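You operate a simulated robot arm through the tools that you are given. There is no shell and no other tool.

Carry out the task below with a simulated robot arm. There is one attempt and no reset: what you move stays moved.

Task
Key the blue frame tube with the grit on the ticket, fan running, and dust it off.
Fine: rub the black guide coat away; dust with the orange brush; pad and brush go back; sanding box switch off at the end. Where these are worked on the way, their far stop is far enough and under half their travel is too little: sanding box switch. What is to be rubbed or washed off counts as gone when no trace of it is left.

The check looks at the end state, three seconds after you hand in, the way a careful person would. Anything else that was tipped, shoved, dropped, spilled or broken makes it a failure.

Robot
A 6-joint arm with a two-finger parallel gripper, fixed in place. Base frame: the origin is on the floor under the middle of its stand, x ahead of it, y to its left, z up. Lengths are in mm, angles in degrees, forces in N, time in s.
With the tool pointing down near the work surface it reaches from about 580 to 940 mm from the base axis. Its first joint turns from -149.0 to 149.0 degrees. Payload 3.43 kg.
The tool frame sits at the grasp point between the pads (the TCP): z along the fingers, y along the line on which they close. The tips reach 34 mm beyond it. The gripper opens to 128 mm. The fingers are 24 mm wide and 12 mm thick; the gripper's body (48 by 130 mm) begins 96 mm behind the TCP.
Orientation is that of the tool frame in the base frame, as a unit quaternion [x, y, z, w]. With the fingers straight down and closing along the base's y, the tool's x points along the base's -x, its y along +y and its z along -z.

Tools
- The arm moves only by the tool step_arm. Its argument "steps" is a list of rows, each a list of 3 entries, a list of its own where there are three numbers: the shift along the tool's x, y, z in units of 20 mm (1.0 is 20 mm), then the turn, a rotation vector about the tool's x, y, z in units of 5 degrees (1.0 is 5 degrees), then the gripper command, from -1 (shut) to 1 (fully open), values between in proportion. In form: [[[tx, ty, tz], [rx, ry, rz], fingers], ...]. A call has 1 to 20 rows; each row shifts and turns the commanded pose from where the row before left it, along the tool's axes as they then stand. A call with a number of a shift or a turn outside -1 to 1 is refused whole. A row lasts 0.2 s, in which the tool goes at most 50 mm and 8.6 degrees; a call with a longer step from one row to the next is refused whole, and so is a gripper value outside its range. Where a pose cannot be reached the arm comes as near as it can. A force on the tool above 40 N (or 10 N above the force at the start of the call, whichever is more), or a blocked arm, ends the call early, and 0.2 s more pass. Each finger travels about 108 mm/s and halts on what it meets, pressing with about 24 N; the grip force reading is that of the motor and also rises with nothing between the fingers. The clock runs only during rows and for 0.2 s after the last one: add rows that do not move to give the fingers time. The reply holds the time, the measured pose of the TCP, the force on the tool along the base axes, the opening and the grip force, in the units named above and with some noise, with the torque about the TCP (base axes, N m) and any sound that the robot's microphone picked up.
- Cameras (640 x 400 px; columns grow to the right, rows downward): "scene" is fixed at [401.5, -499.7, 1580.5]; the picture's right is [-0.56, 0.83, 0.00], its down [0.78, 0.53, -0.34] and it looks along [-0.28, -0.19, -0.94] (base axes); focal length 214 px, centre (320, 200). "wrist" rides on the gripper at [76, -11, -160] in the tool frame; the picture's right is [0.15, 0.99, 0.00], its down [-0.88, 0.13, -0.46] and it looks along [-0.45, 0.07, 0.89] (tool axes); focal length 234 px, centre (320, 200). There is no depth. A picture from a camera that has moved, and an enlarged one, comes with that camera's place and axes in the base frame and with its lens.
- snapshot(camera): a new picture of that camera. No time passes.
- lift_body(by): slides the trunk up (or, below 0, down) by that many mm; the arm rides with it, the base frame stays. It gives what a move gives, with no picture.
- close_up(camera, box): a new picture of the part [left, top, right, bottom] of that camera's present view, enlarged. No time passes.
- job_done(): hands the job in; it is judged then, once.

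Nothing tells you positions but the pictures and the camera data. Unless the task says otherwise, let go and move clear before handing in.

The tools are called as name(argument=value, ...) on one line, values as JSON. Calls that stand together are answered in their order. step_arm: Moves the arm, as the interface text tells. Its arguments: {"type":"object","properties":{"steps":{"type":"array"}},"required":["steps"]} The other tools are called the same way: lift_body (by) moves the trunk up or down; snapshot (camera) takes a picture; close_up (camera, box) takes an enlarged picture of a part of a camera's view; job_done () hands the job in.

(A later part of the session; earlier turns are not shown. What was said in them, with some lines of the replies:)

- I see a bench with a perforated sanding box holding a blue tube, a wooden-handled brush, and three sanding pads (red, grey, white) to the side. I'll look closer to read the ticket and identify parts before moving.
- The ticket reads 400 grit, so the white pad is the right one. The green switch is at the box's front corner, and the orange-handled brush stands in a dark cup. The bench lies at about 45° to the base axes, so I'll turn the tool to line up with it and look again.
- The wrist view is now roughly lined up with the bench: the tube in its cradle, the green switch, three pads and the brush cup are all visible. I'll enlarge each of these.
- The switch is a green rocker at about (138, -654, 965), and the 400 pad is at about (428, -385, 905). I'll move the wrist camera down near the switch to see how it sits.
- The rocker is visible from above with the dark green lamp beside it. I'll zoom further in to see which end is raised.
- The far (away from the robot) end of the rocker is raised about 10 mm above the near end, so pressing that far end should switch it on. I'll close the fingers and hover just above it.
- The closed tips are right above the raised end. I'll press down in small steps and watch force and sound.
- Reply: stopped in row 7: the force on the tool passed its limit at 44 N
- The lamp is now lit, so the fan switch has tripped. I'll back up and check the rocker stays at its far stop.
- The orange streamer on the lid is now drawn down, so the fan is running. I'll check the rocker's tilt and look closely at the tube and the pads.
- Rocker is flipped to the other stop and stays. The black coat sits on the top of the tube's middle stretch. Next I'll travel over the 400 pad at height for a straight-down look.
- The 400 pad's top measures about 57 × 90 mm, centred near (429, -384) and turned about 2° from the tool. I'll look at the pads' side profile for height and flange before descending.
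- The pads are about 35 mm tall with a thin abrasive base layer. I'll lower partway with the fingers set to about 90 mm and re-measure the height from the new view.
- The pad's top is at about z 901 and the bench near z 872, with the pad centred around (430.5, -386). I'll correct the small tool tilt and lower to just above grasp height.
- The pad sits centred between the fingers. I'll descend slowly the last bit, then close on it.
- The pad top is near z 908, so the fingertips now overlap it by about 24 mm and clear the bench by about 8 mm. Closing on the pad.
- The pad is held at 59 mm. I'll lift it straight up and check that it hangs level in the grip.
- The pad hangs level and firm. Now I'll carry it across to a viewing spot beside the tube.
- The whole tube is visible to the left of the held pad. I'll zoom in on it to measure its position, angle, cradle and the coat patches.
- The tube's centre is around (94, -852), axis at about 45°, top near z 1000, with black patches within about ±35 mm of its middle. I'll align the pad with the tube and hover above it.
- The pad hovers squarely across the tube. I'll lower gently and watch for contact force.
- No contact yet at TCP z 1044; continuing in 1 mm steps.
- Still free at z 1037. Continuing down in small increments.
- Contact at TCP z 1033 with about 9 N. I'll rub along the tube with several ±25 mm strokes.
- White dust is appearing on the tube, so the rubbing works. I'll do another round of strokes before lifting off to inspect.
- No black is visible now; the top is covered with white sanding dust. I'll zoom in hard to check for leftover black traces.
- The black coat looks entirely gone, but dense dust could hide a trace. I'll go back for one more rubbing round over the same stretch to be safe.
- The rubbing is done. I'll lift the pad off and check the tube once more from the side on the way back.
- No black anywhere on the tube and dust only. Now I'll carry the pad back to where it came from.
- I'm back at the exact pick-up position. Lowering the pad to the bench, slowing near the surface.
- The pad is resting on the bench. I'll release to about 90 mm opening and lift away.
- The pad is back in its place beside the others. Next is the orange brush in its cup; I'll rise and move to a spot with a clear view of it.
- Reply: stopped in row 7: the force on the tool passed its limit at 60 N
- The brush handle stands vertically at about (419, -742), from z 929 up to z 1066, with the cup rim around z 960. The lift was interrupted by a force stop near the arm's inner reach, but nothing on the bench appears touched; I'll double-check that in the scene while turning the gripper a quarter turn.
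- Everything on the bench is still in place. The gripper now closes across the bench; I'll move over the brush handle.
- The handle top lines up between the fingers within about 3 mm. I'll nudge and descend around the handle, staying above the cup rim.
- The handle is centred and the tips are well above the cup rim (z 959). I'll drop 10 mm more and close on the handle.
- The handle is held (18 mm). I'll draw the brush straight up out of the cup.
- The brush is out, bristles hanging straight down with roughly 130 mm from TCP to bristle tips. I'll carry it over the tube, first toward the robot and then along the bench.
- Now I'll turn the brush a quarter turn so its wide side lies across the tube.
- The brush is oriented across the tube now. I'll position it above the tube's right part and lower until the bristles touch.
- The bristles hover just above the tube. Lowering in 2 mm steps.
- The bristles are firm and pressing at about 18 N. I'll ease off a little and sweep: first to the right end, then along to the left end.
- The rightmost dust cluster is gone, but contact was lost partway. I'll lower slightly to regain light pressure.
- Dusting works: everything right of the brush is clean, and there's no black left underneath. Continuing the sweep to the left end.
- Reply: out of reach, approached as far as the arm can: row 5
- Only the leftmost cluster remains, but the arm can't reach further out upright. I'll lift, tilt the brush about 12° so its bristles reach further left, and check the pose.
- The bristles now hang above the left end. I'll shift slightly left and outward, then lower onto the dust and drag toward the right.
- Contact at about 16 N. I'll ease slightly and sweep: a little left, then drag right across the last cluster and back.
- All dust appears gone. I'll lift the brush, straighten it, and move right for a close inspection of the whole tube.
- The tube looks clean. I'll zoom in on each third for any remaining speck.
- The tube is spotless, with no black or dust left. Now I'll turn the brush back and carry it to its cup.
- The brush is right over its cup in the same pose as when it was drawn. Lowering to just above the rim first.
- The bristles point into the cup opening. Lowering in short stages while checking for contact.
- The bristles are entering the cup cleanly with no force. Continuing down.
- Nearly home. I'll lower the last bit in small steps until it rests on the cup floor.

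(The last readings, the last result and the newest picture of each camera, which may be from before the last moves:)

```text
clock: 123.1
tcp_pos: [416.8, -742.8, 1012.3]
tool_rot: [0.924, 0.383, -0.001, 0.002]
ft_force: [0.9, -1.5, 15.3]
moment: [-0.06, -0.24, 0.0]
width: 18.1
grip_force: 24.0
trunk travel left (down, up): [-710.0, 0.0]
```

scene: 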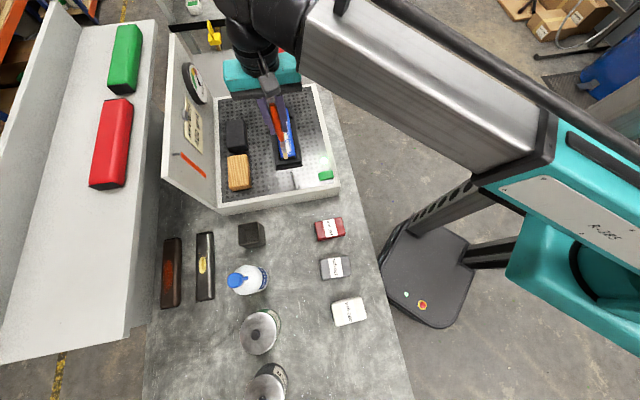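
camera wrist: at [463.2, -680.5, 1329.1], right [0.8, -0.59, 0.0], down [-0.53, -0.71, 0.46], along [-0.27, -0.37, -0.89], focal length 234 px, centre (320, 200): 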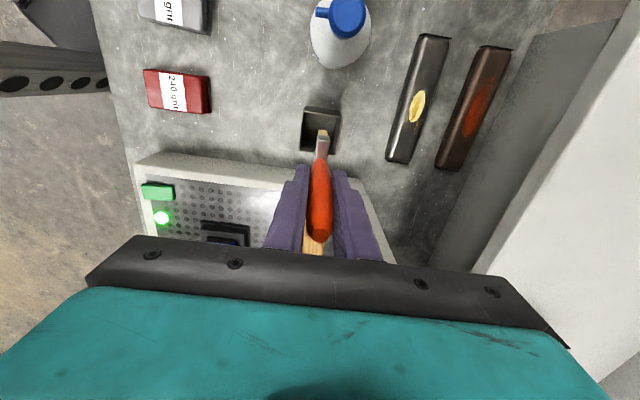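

The brush rests on the cup floor. I'll relieve the pressure, open, and rise straight up.

step_arm(steps=[[[0, 0, -0.1], [0, 0, 0], -1], [[0, 0, 0], [0, 0, 0], -0.6], [[0, 0, 0], [0, 0, 0], -0.3], [[0, 0, 0], [0, 0, 0], 0.0], [[0, 0, 0], [0, 0, 0], 0.0]])

close_up(camera="wrist", box=[240, 100, 400, 240])

```text
clock: 124.3
tcp_pos: [417.6, -742.8, 1012.7]
tool_rot: [0.923, 0.384, 0.0, 0.001]
ft_force: [-0.4, -0.3, -0.8]
moment: [0.01, -0.02, -0.01]
width: 63.9
grip_force: 0.1
trunk travel left (down, up): [-710.0, 0.0]
```

```text
2.86 times, centred on (320, 170) of wrist
camera zoom: at [463.2, -681.4, 1172.2], right [0.8, -0.59, 0.0], down [-0.53, -0.71, 0.46], along [-0.27, -0.37, -0.89], focal length 669 px, centre (320, 286)
```

zoom: 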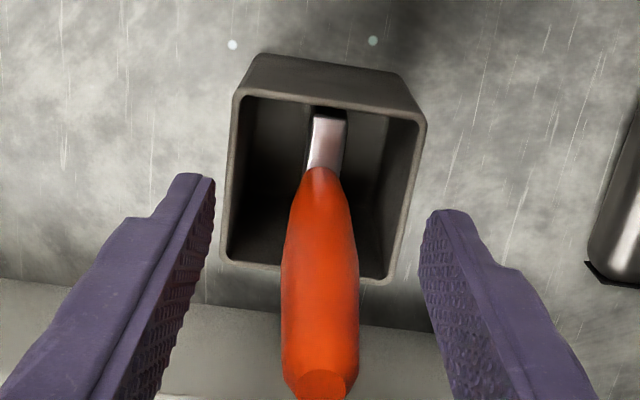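

The brush stands back in its cup. I'll rise clear and travel to above the switch.

step_arm(steps=[[[0, 0, -0.5], [0, 0, 0], 0.0], [[0, 0, -1], [0, 0, 0], 0.0], [[0, 0, -1], [0, 0, 0], 0.0], [[0, 0, -1], [0, 0, 0], 0.0], [[0, 0, -1], [0, 0, 0], 0.0], [[0, 0, -1], [0, 0, 0], 0.0], [[0, 0, -1], [0, 0, 0], 0.0], [[0, 0, 0], [0, 0, 0], 0.0]])

close_up(camera="wrist", box=[240, 80, 400, 240])

step_arm(steps=[[[-0.482, -0.978, 0], [0, 0, 0], 0.0], [[-0.482, -0.978, 0], [0, 0, 0], 0.0], [[-0.482, -0.978, 0], [0, 0, 0], 0.0], [[-0.482, -0.978, 0], [0, 0, 0], 0.0], [[-0.482, -0.978, 0], [0, 0, 0], 0.0], [[-0.482, -0.978, 0], [0, 0, 0], 0.0], [[-0.482, -0.978, 0], [0, 0, 0], 0.0], [[-0.482, -0.978, 0], [0, 0, 0], 0.0], [[-0.482, -0.978, 0], [0, 0, 0], 0.0], [[-0.482, -0.978, 0], [0, 0, 0], 0.0], [[-0.482, -0.978, 0], [0, 0, 0], 0.0], [[-0.482, -0.978, 0], [0, 0, 0], 0.0], [[-0.482, -0.978, 0], [0, 0, 0], 0.0], [[-0.482, -0.978, 0], [0, 0, 0], 0.0], [[0, 0, 0], [0, 0, 0], 0.0]])

snapshot(camera="scene")

```text
clock: 126.1
tcp_pos: [417.2, -743.9, 1142.7]
tool_rot: [0.923, 0.384, -0.001, 0.002]
ft_force: [-0.3, 0.4, -0.6]
moment: [0.05, -0.02, -0.03]
width: 64.1
grip_force: 0.0
trunk travel left (down, up): [-710.0, 0.0]
```

```text
2.50 times, centred on (320, 160) of wrist
camera zoom: at [463.2, -681.3, 1302.5], right [0.8, -0.59, 0.0], down [-0.53, -0.71, 0.46], along [-0.27, -0.37, -0.89], focal length 585 px, centre (320, 300)
```

zoom: 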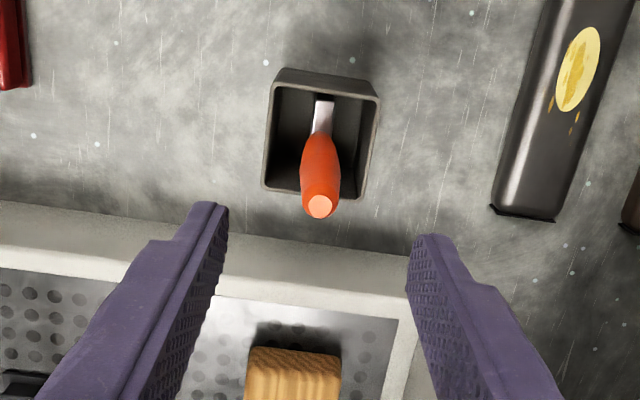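

```text
clock: 129.3
tcp_pos: [128.2, -645.1, 1142.5]
tool_rot: [0.923, 0.384, -0.001, 0.001]
ft_force: [0.3, 0.1, 0.7]
moment: [-0.04, 0.0, -0.01]
width: 63.8
grip_force: 0.1
trunk travel left (down, up): [-710.0, 0.0]
```

```text
taken
```

scene: 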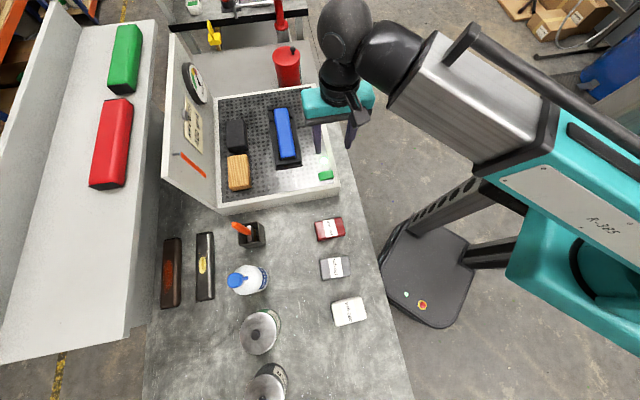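

Brush, pads and tube all look right. Now I'll turn the gripper back and close the fingers for the switch.

step_arm(steps=[[[0, 0, 0], [0, 0, -1], 0.0], [[0, 0, 0], [0, 0, -1], 0.0], [[0, 0, 0], [0, 0, -1], 0.0], [[0, 0, 0], [0, 0, -1], 0.0], [[0, 0, 0], [0, 0, -1], 0.0], [[0, 0, 0], [0, 0, -1], 0.0], [[0, 0, 0], [0, 0, -1], 0.0], [[0, 0, 0], [0, 0, -1], 0.0], [[0, 0, 0], [0, 0, -1], 0.0], [[0, 0, 0], [0, 0, -1], 0.0], [[0, 0, 0], [0, 0, -1], 0.0], [[0, 0, 0], [0, 0, -1], 0.0], [[0, 0, 0], [0, 0, -1], 0.0], [[0, 0, 0], [0, 0, -1], 0.0], [[0, 0, 0], [0, 0, -1], 0.0], [[0, 0, 0], [0, 0, -1], 0.0], [[0, 0, 0], [0, 0, -1], 0.0], [[0, 0, 0], [0, 0, -1], 0.0], [[0, 0, 0], [0, 0, 0], 0.0]])

snapshot(camera="wrist")

close_up(camera="wrist", box=[280, 110, 360, 170])

close_up(camera="scene", box=[311, 162, 343, 188])

```text
clock: 133.3
tcp_pos: [128.1, -644.1, 1142.4]
tool_rot: [0.38, 0.925, -0.001, 0.0]
ft_force: [-1.1, 0.7, 0.5]
moment: [0.01, 0.0, -0.02]
width: 64.2
grip_force: 0.0
trunk travel left (down, up): [-710.0, 0.0]
```

```text
taken
camera wrist: at [66.5, -598.7, 1302.2], right [0.59, 0.8, 0.0], down [0.72, -0.53, 0.46], along [0.37, -0.27, -0.89], focal length 234 px, centre (320, 200)
```

wrist: 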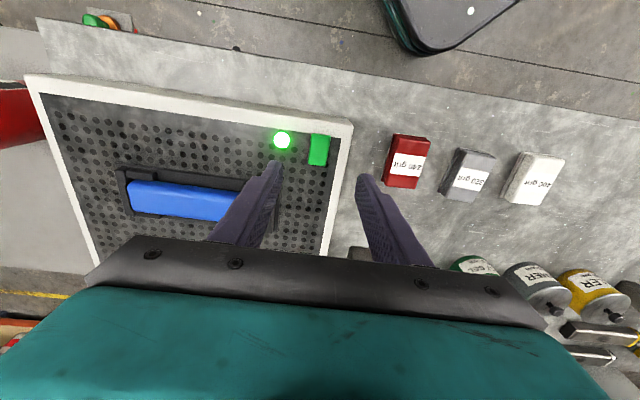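

```text
6.67 times, centred on (320, 140) of wrist
camera zoom: at [66.5, -598.7, 1302.2], right [0.59, 0.8, 0.0], down [0.72, -0.53, 0.46], along [0.37, -0.27, -0.89], focal length 1561 px, centre (320, 600)
```

zoom: 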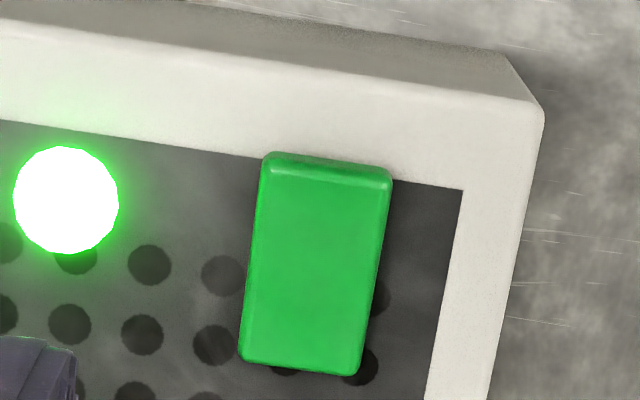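

```text
15.38 times, centred on (327, 175) of scene
camera zoom: at [401.5, -499.7, 1580.5], right [-0.56, 0.83, 0.0], down [0.78, 0.53, -0.34], along [-0.28, -0.19, -0.94], focal length 3300 px, centre (212, 585)
```

zoom: 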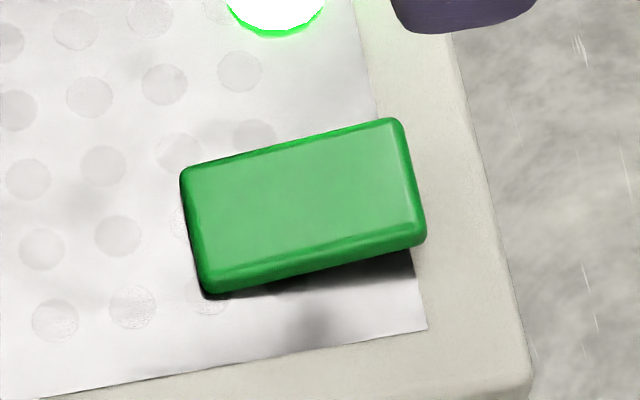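

The near end of the rocker is now the raised one (z ~970) right beside the raised rim. I'll close the fingers and tilt the tool 20° away from the rim so only the tip's inner edge presses the rocker.

step_arm(steps=[[[0, 0, 0], [0, 1, 0], -1], [[0, 0, 0], [0, 1, 0], -1], [[0, 0, 0], [0, 1, 0], -1], [[0, 0, 0], [0, 1, 0], -1], [[0, 0, 0], [0, 0, 0], -1], [[-0.342, 0, 0.94], [0, 0, 0], -1], [[-0.342, 0, 0.94], [0, 0, 0], -1], [[-0.342, 0, 0.94], [0, 0, 0], -1], [[-0.342, 0, 0.94], [0, 0, 0], -1], [[-0.342, 0, 0.94], [0, 0, 0], -1], [[0, 0, 0], [0, 0, 0], -1]])

snapshot(camera="wrist")

close_up(camera="wrist", box=[240, 100, 400, 220])

close_up(camera="scene", box=[290, 140, 354, 190])

```text
clock: 135.7
tcp_pos: [125.7, -647.6, 1026.8]
tool_rot: [0.376, 0.91, 0.065, -0.16]
ft_force: [0.4, -0.4, 0.6]
moment: [0.02, 0.0, 0.01]
width: 0.3
grip_force: 24.5
out of reach, approached as far as the arm can: row 4
trunk travel left (down, up): [-710.0, 0.0]
```

```text
taken
camera wrist: at [105.6, -644.0, 1203.4], right [0.6, 0.8, 0.05], down [0.79, -0.6, 0.13], along [0.13, -0.04, -0.99], focal length 234 px, centre (320, 200)
```

wrist: 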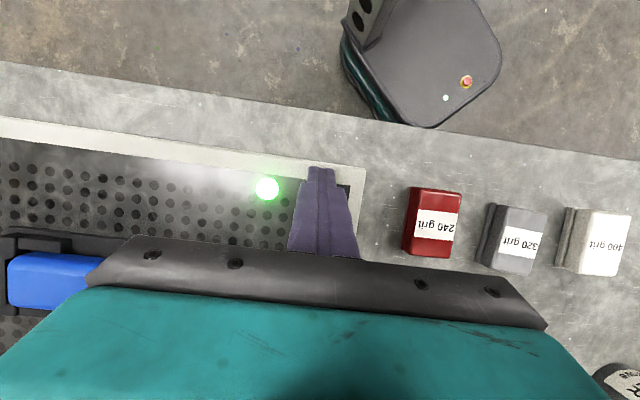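

```text
3.33 times, centred on (320, 160) of wrist
camera zoom: at [105.6, -644.0, 1203.4], right [0.6, 0.8, 0.05], down [0.79, -0.6, 0.13], along [0.13, -0.04, -0.99], focal length 781 px, centre (320, 333)
```

zoom: 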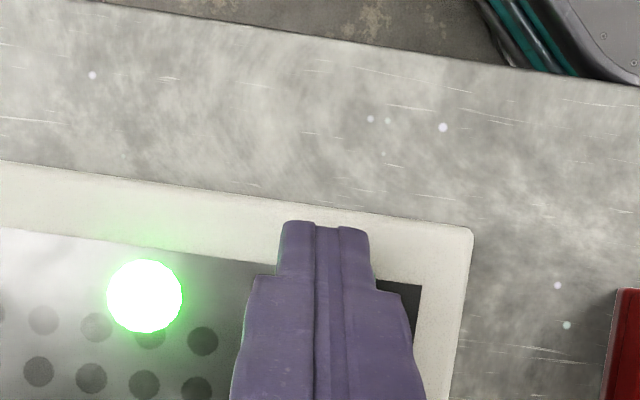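

```text
8.00 times, centred on (322, 165) of scene
camera zoom: at [401.5, -499.7, 1580.5], right [-0.56, 0.83, 0.0], down [0.78, 0.53, -0.34], along [-0.28, -0.19, -0.94], focal length 1716 px, centre (304, 480)
```

zoom: 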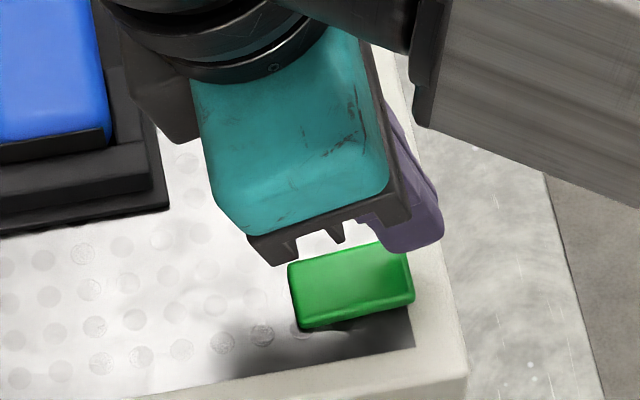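

The tilt was reached. The tip's inner edge is above the rocker's near end, with a 4 mm sideways offset that I'll correct as I descend.

step_arm(steps=[[[-0.12, 0.2, 0.33], [0, 0, 0], -1], [[-0.12, 0, 0.33], [0, 0, 0], -1], [[0, 0, 0], [0, 0, 0], -1]])

close_up(camera="scene", box=[306, 155, 346, 190])

close_up(camera="wrist", box=[240, 100, 400, 220])

```text
clock: 136.5
tcp_pos: [126.9, -646.2, 1011.9]
tool_rot: [0.377, 0.91, 0.065, -0.16]
ft_force: [-0.9, 0.1, -0.9]
moment: [-0.01, 0.02, 0.01]
width: 0.2
grip_force: 23.5
trunk travel left (down, up): [-710.0, 0.0]
```

```text
11.43 times, centred on (326, 172) of scene
camera zoom: at [401.5, -499.7, 1580.5], right [-0.56, 0.83, 0.0], down [0.78, 0.53, -0.34], along [-0.28, -0.19, -0.94], focal length 2451 px, centre (251, 514)
```

zoom: 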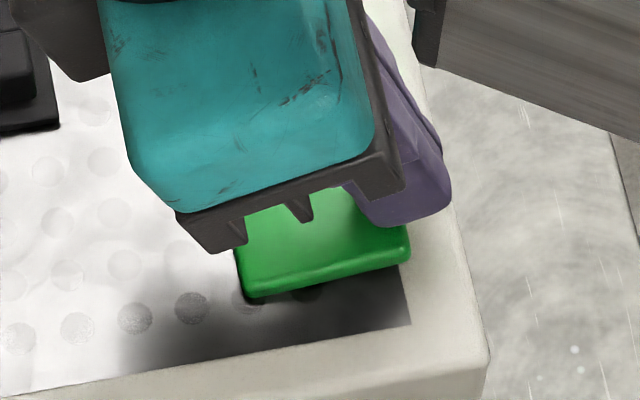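

```text
3.33 times, centred on (320, 160) of wrist
camera zoom: at [108.2, -641.2, 1189.1], right [0.6, 0.8, 0.05], down [0.79, -0.6, 0.13], along [0.13, -0.04, -0.99], focal length 781 px, centre (320, 333)
```

zoom: 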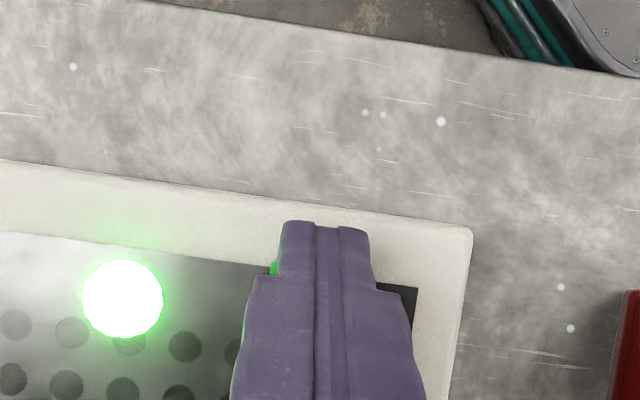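

step_arm(steps=[[[-0.034, 0, 0.094], [0, 0, 0], -1], [[-0.034, 0, 0.094], [0, 0, 0], -1], [[-0.034, 0, 0.094], [0, 0, 0], -1], [[0, 0, 0], [0, 0, 0], -1]])

close_up(camera="scene", box=[306, 155, 346, 190])

```text
clock: 137.5
tcp_pos: [128.9, -644.5, 1007.2]
tool_rot: [0.376, 0.91, 0.065, -0.161]
ft_force: [-1.1, -0.4, 0.6]
moment: [0.01, -0.05, 0.02]
width: 0.1
grip_force: 23.5
trunk travel left (down, up): [-710.0, 0.0]
```

```text
11.43 times, centred on (326, 172) of scene
camera zoom: at [401.5, -499.7, 1580.5], right [-0.56, 0.83, 0.0], down [0.78, 0.53, -0.34], along [-0.28, -0.19, -0.94], focal length 2451 px, centre (251, 514)
```

zoom: 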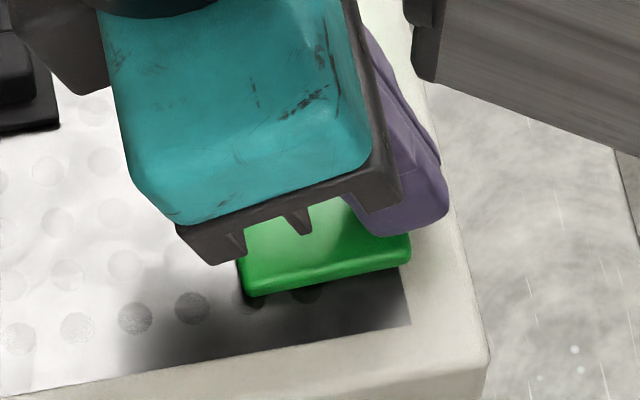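

step_arm(steps=[[[-0.034, 0, 0.094], [0, 0, 0], -1], [[-0.034, 0, 0.094], [0, 0, 0], -1], [[0, 0, 0], [0, 0, 0], -1]])

close_up(camera="scene", box=[306, 155, 346, 190])

```text
clock: 138.3
tcp_pos: [128.2, -645.4, 1003.4]
tool_rot: [0.376, 0.91, 0.064, -0.161]
ft_force: [0.5, -3.9, 10.1]
moment: [-0.08, -0.06, -0.02]
width: 0.2
grip_force: 24.0
trunk travel left (down, up): [-710.0, 0.0]
```

```text
11.43 times, centred on (326, 172) of scene
camera zoom: at [401.5, -499.7, 1580.5], right [-0.56, 0.83, 0.0], down [0.78, 0.53, -0.34], along [-0.28, -0.19, -0.94], focal length 2451 px, centre (251, 514)
```

zoom: 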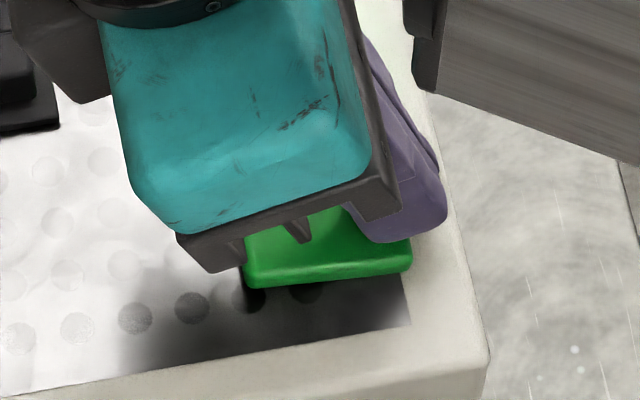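

The rocker is tilting over. Pressing a bit further to its far stop.

step_arm(steps=[[[-0.034, 0, 0.094], [0, 0, 0], -1], [[-0.034, 0, 0.094], [0, 0, 0], -1], [[0, 0, 0], [0, 0, 0], -1]])

close_up(camera="scene", box=[306, 155, 346, 190])

close_up(camera="wrist", box=[240, 100, 400, 220])

```text
clock: 138.9
tcp_pos: [128.4, -645.1, 1003.7]
tool_rot: [0.376, 0.911, 0.063, -0.16]
ft_force: [0.3, 2.9, 15.0]
moment: [0.16, -0.03, -0.11]
width: 0.1
grip_force: 24.0
trunk travel left (down, up): [-710.0, 0.0]
stopped in row 2: the force on the tool passed its limit at 44 N (the readings are from after the stop); the commanded pose is now the measured one
```

```text
11.43 times, centred on (326, 172) of scene
camera zoom: at [401.5, -499.7, 1580.5], right [-0.56, 0.83, 0.0], down [0.78, 0.53, -0.34], along [-0.28, -0.19, -0.94], focal length 2451 px, centre (251, 514)
```

zoom: 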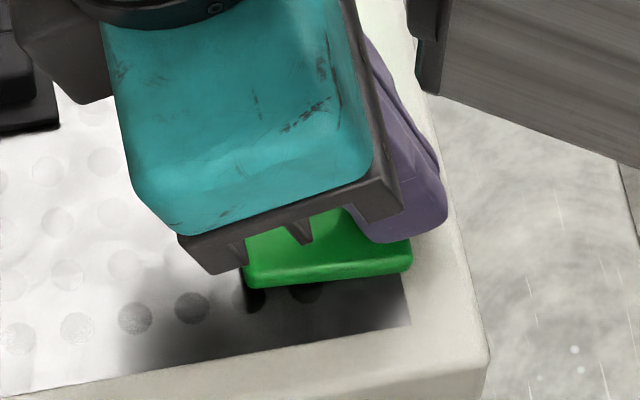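

```text
3.33 times, centred on (320, 160) of wrist
camera zoom: at [108.8, -640.4, 1180.1], right [0.6, 0.8, 0.04], down [0.79, -0.6, 0.13], along [0.13, -0.04, -0.99], focal length 781 px, centre (320, 333)
```

zoom: 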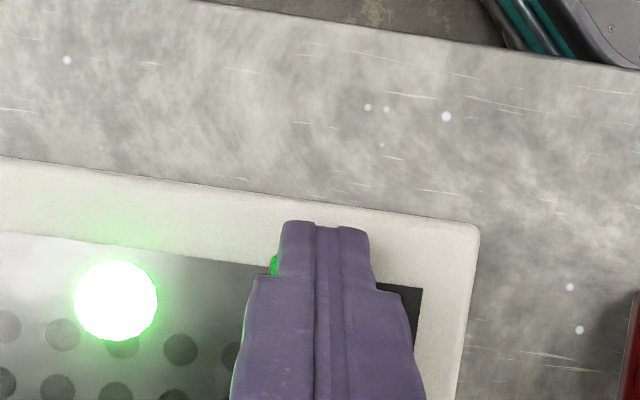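

The force limit was reached at the stop, but the lamp is still lit. I'll back off slightly and look at the rocker's actual tilt.

step_arm(steps=[[[0.06, 0, -0.17], [0, 0, 0], -1], [[0.34, 0, -0.94], [0, 0, 0], -1], [[0.34, 0, -0.94], [0, 0, 0], -1], [[0.34, 0, -0.94], [0, 0, 0], -1], [[0, 0, 0], [0, 0, 0], -1]])

close_up(camera="scene", box=[306, 155, 346, 190])

snapshot(camera="scene")

snapshot(camera="wrist")

```text
clock: 140.1
tcp_pos: [129.2, -645.5, 1066.8]
tool_rot: [0.376, 0.91, 0.064, -0.16]
ft_force: [0.3, 0.0, 0.5]
moment: [-0.02, -0.01, 0.01]
width: 0.0
grip_force: 24.5
trunk travel left (down, up): [-710.0, 0.0]
```

```text
11.43 times, centred on (326, 172) of scene
camera zoom: at [401.5, -499.7, 1580.5], right [-0.56, 0.83, 0.0], down [0.78, 0.53, -0.34], along [-0.28, -0.19, -0.94], focal length 2451 px, centre (251, 514)
```

zoom: 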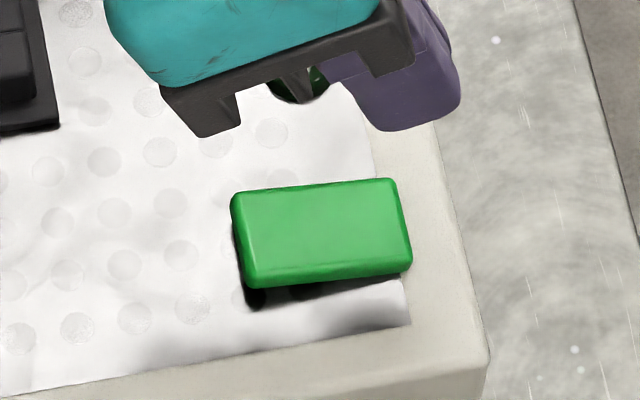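

```text
taken
```

scene: 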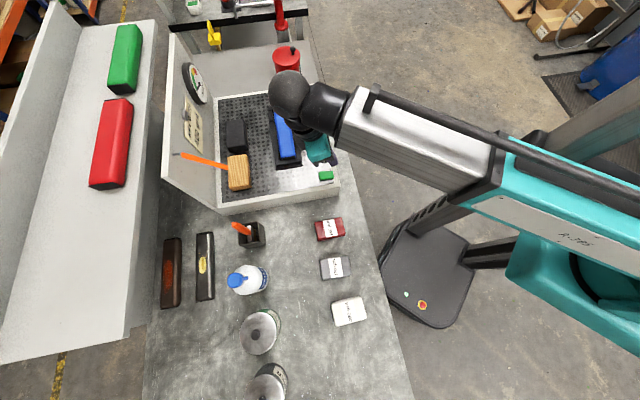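

```text
taken
camera wrist: at [109.3, -641.8, 1242.6], right [0.6, 0.8, 0.04], down [0.79, -0.6, 0.13], along [0.13, -0.04, -0.99], focal length 234 px, centre (320, 200)
```

wrist: 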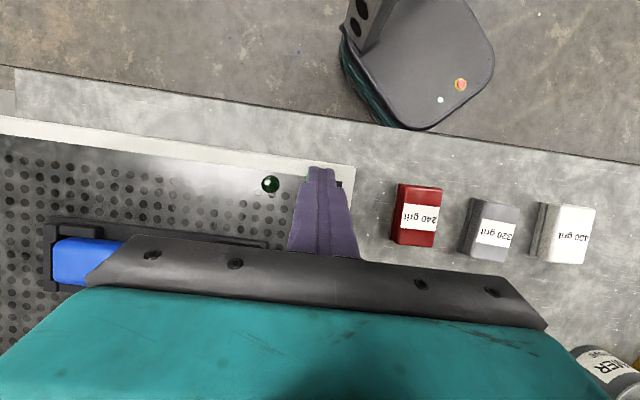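

The lamp is now dark and the streamer has relaxed, so the fan is off. I'll compare the rocker with its original off position and check everything else.

close_up(camera="scene", box=[315, 165, 339, 185])

step_arm(steps=[[[0, 0, 0], [0, -1, 0], -1], [[0, 0, 0], [0, -1, 0], -1], [[0, 0, 0], [0, -1, 0], -1], [[0, 0, 0], [0, -1, 0], -1], [[0, 0, -1], [0, 0, 0], -0.5], [[0, 0, -1], [0, 0, 0], 0], [[0, 0, -1], [0, 0, 0], 0.5], [[0, 0, -1], [0, 0, 0], 1], [[0, 0, 0], [0, 0, 0], 1]])

snapshot(camera="wrist")

snapshot(camera="scene")

```text
16.00 times, centred on (327, 175) of scene
camera zoom: at [401.5, -499.7, 1580.5], right [-0.56, 0.83, 0.0], down [0.78, 0.53, -0.34], along [-0.28, -0.19, -0.94], focal length 3432 px, centre (208, 600)
```

zoom: 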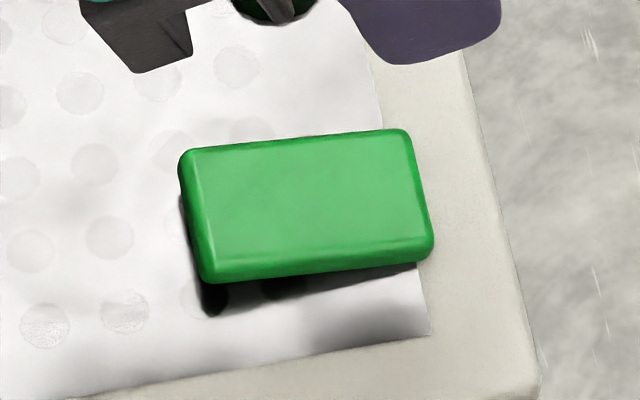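

```text
clock: 142.1
tcp_pos: [128.0, -645.2, 1146.5]
tool_rot: [0.382, 0.924, -0.003, 0.001]
ft_force: [0.8, 0.0, -0.3]
moment: [-0.03, 0.03, 0.01]
width: 127.8
grip_force: 0.1
trunk travel left (down, up): [-710.0, 0.0]
```

```text
taken
camera wrist: at [66.8, -599.6, 1305.6], right [0.59, 0.8, -0.01], down [0.72, -0.53, 0.46], along [0.37, -0.28, -0.89], focal length 234 px, centre (320, 200)
```

wrist: 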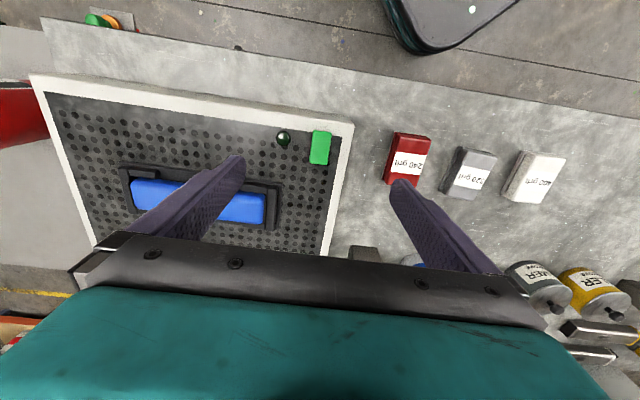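

```text
taken
```

scene: 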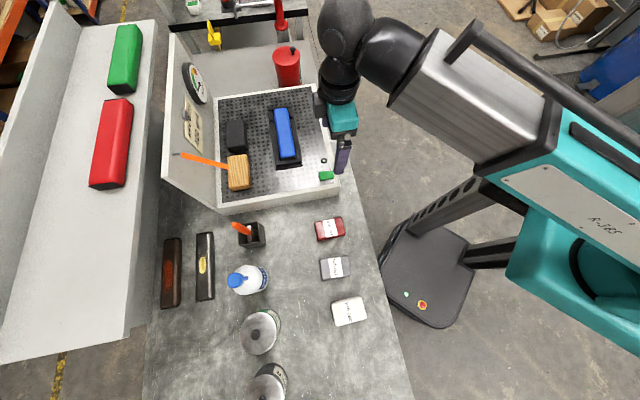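

The rocker matches its original off position and everything sits where it started. A final close look at the tube, brush and pad before handing in.

close_up(camera="scene", box=[265, 100, 305, 170])

close_up(camera="scene", box=[225, 200, 275, 260])

close_up(camera="scene", box=[310, 210, 380, 330])

close_up(camera="wrist", box=[110, 150, 290, 250])

```text
5.71 times, centred on (285, 135) of scene
camera zoom: at [401.5, -499.7, 1580.5], right [-0.56, 0.83, 0.0], down [0.78, 0.53, -0.34], along [-0.28, -0.19, -0.94], focal length 1226 px, centre (520, 571)
```

zoom: 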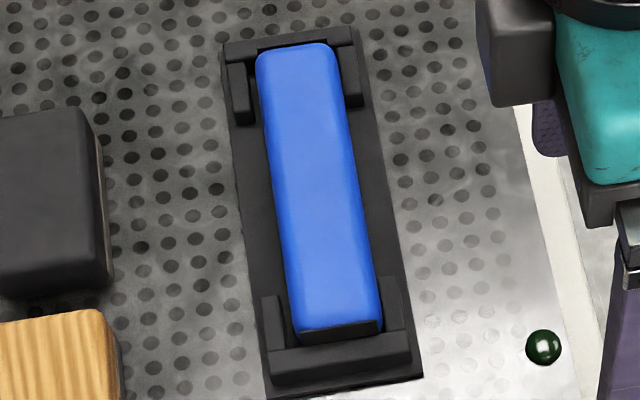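

```text
6.67 times, centred on (250, 230) of scene
camera zoom: at [401.5, -499.7, 1580.5], right [-0.56, 0.83, 0.0], down [0.78, 0.53, -0.34], along [-0.28, -0.19, -0.94], focal length 1430 px, centre (787, 0)
```

zoom: 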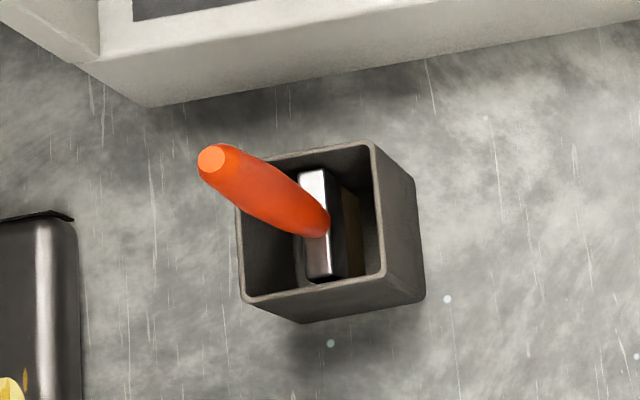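

```text
3.33 times, centred on (345, 270) of scene
camera zoom: at [401.5, -499.7, 1580.5], right [-0.56, 0.83, 0.0], down [0.78, 0.53, -0.34], along [-0.28, -0.19, -0.94], focal length 715 px, centre (237, -33)
```

zoom: 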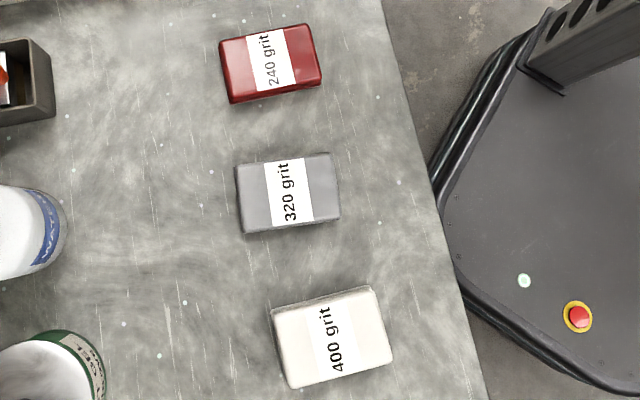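

```text
3.56 times, centred on (200, 200) of wrist
camera zoom: at [66.8, -599.6, 1305.6], right [0.59, 0.8, -0.01], down [0.72, -0.53, 0.46], along [0.37, -0.28, -0.89], focal length 833 px, centre (747, 200)
```

zoom: 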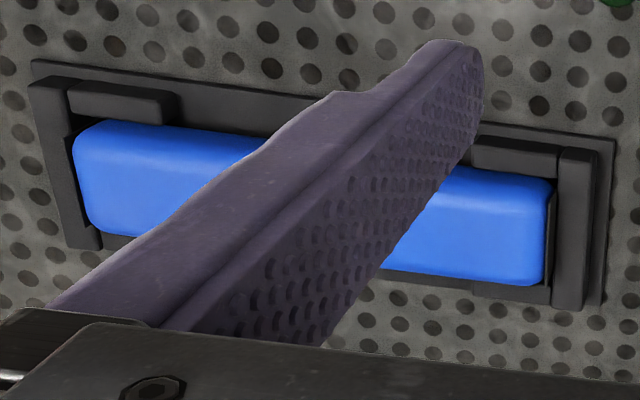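

The tube is clean with no black or dust. The 400 pad is back in its row, about 4 mm off its original spot, and the brush is in its cup. The switch is off, and the gripper is open and clear, so I'm handing in.

job_done()

```text
The job is handed in.
```

I sanded the blue tube with the 400-grit pad named on the ticket, with the fan running. I then dusted it with the orange brush and handed the job in.

- **Tube:** close-ups from both cameras show no black guide coat and no dust left. It moved a few millimetres in its cradle during rubbing and is still seated there.
- **Pad and brush:** the 400 pad is back in its row, about 4 mm from where it started. The brush is standing in its cup.
- **Switch:** the rocker is back at its original off position. The lamp is dark and the streamer on the lid has gone slack again.
- **Interruption:** one lift near the pads stopped early at 60 N, probably the arm at its inner reach limit. Nothing on the bench looked moved afterwards.
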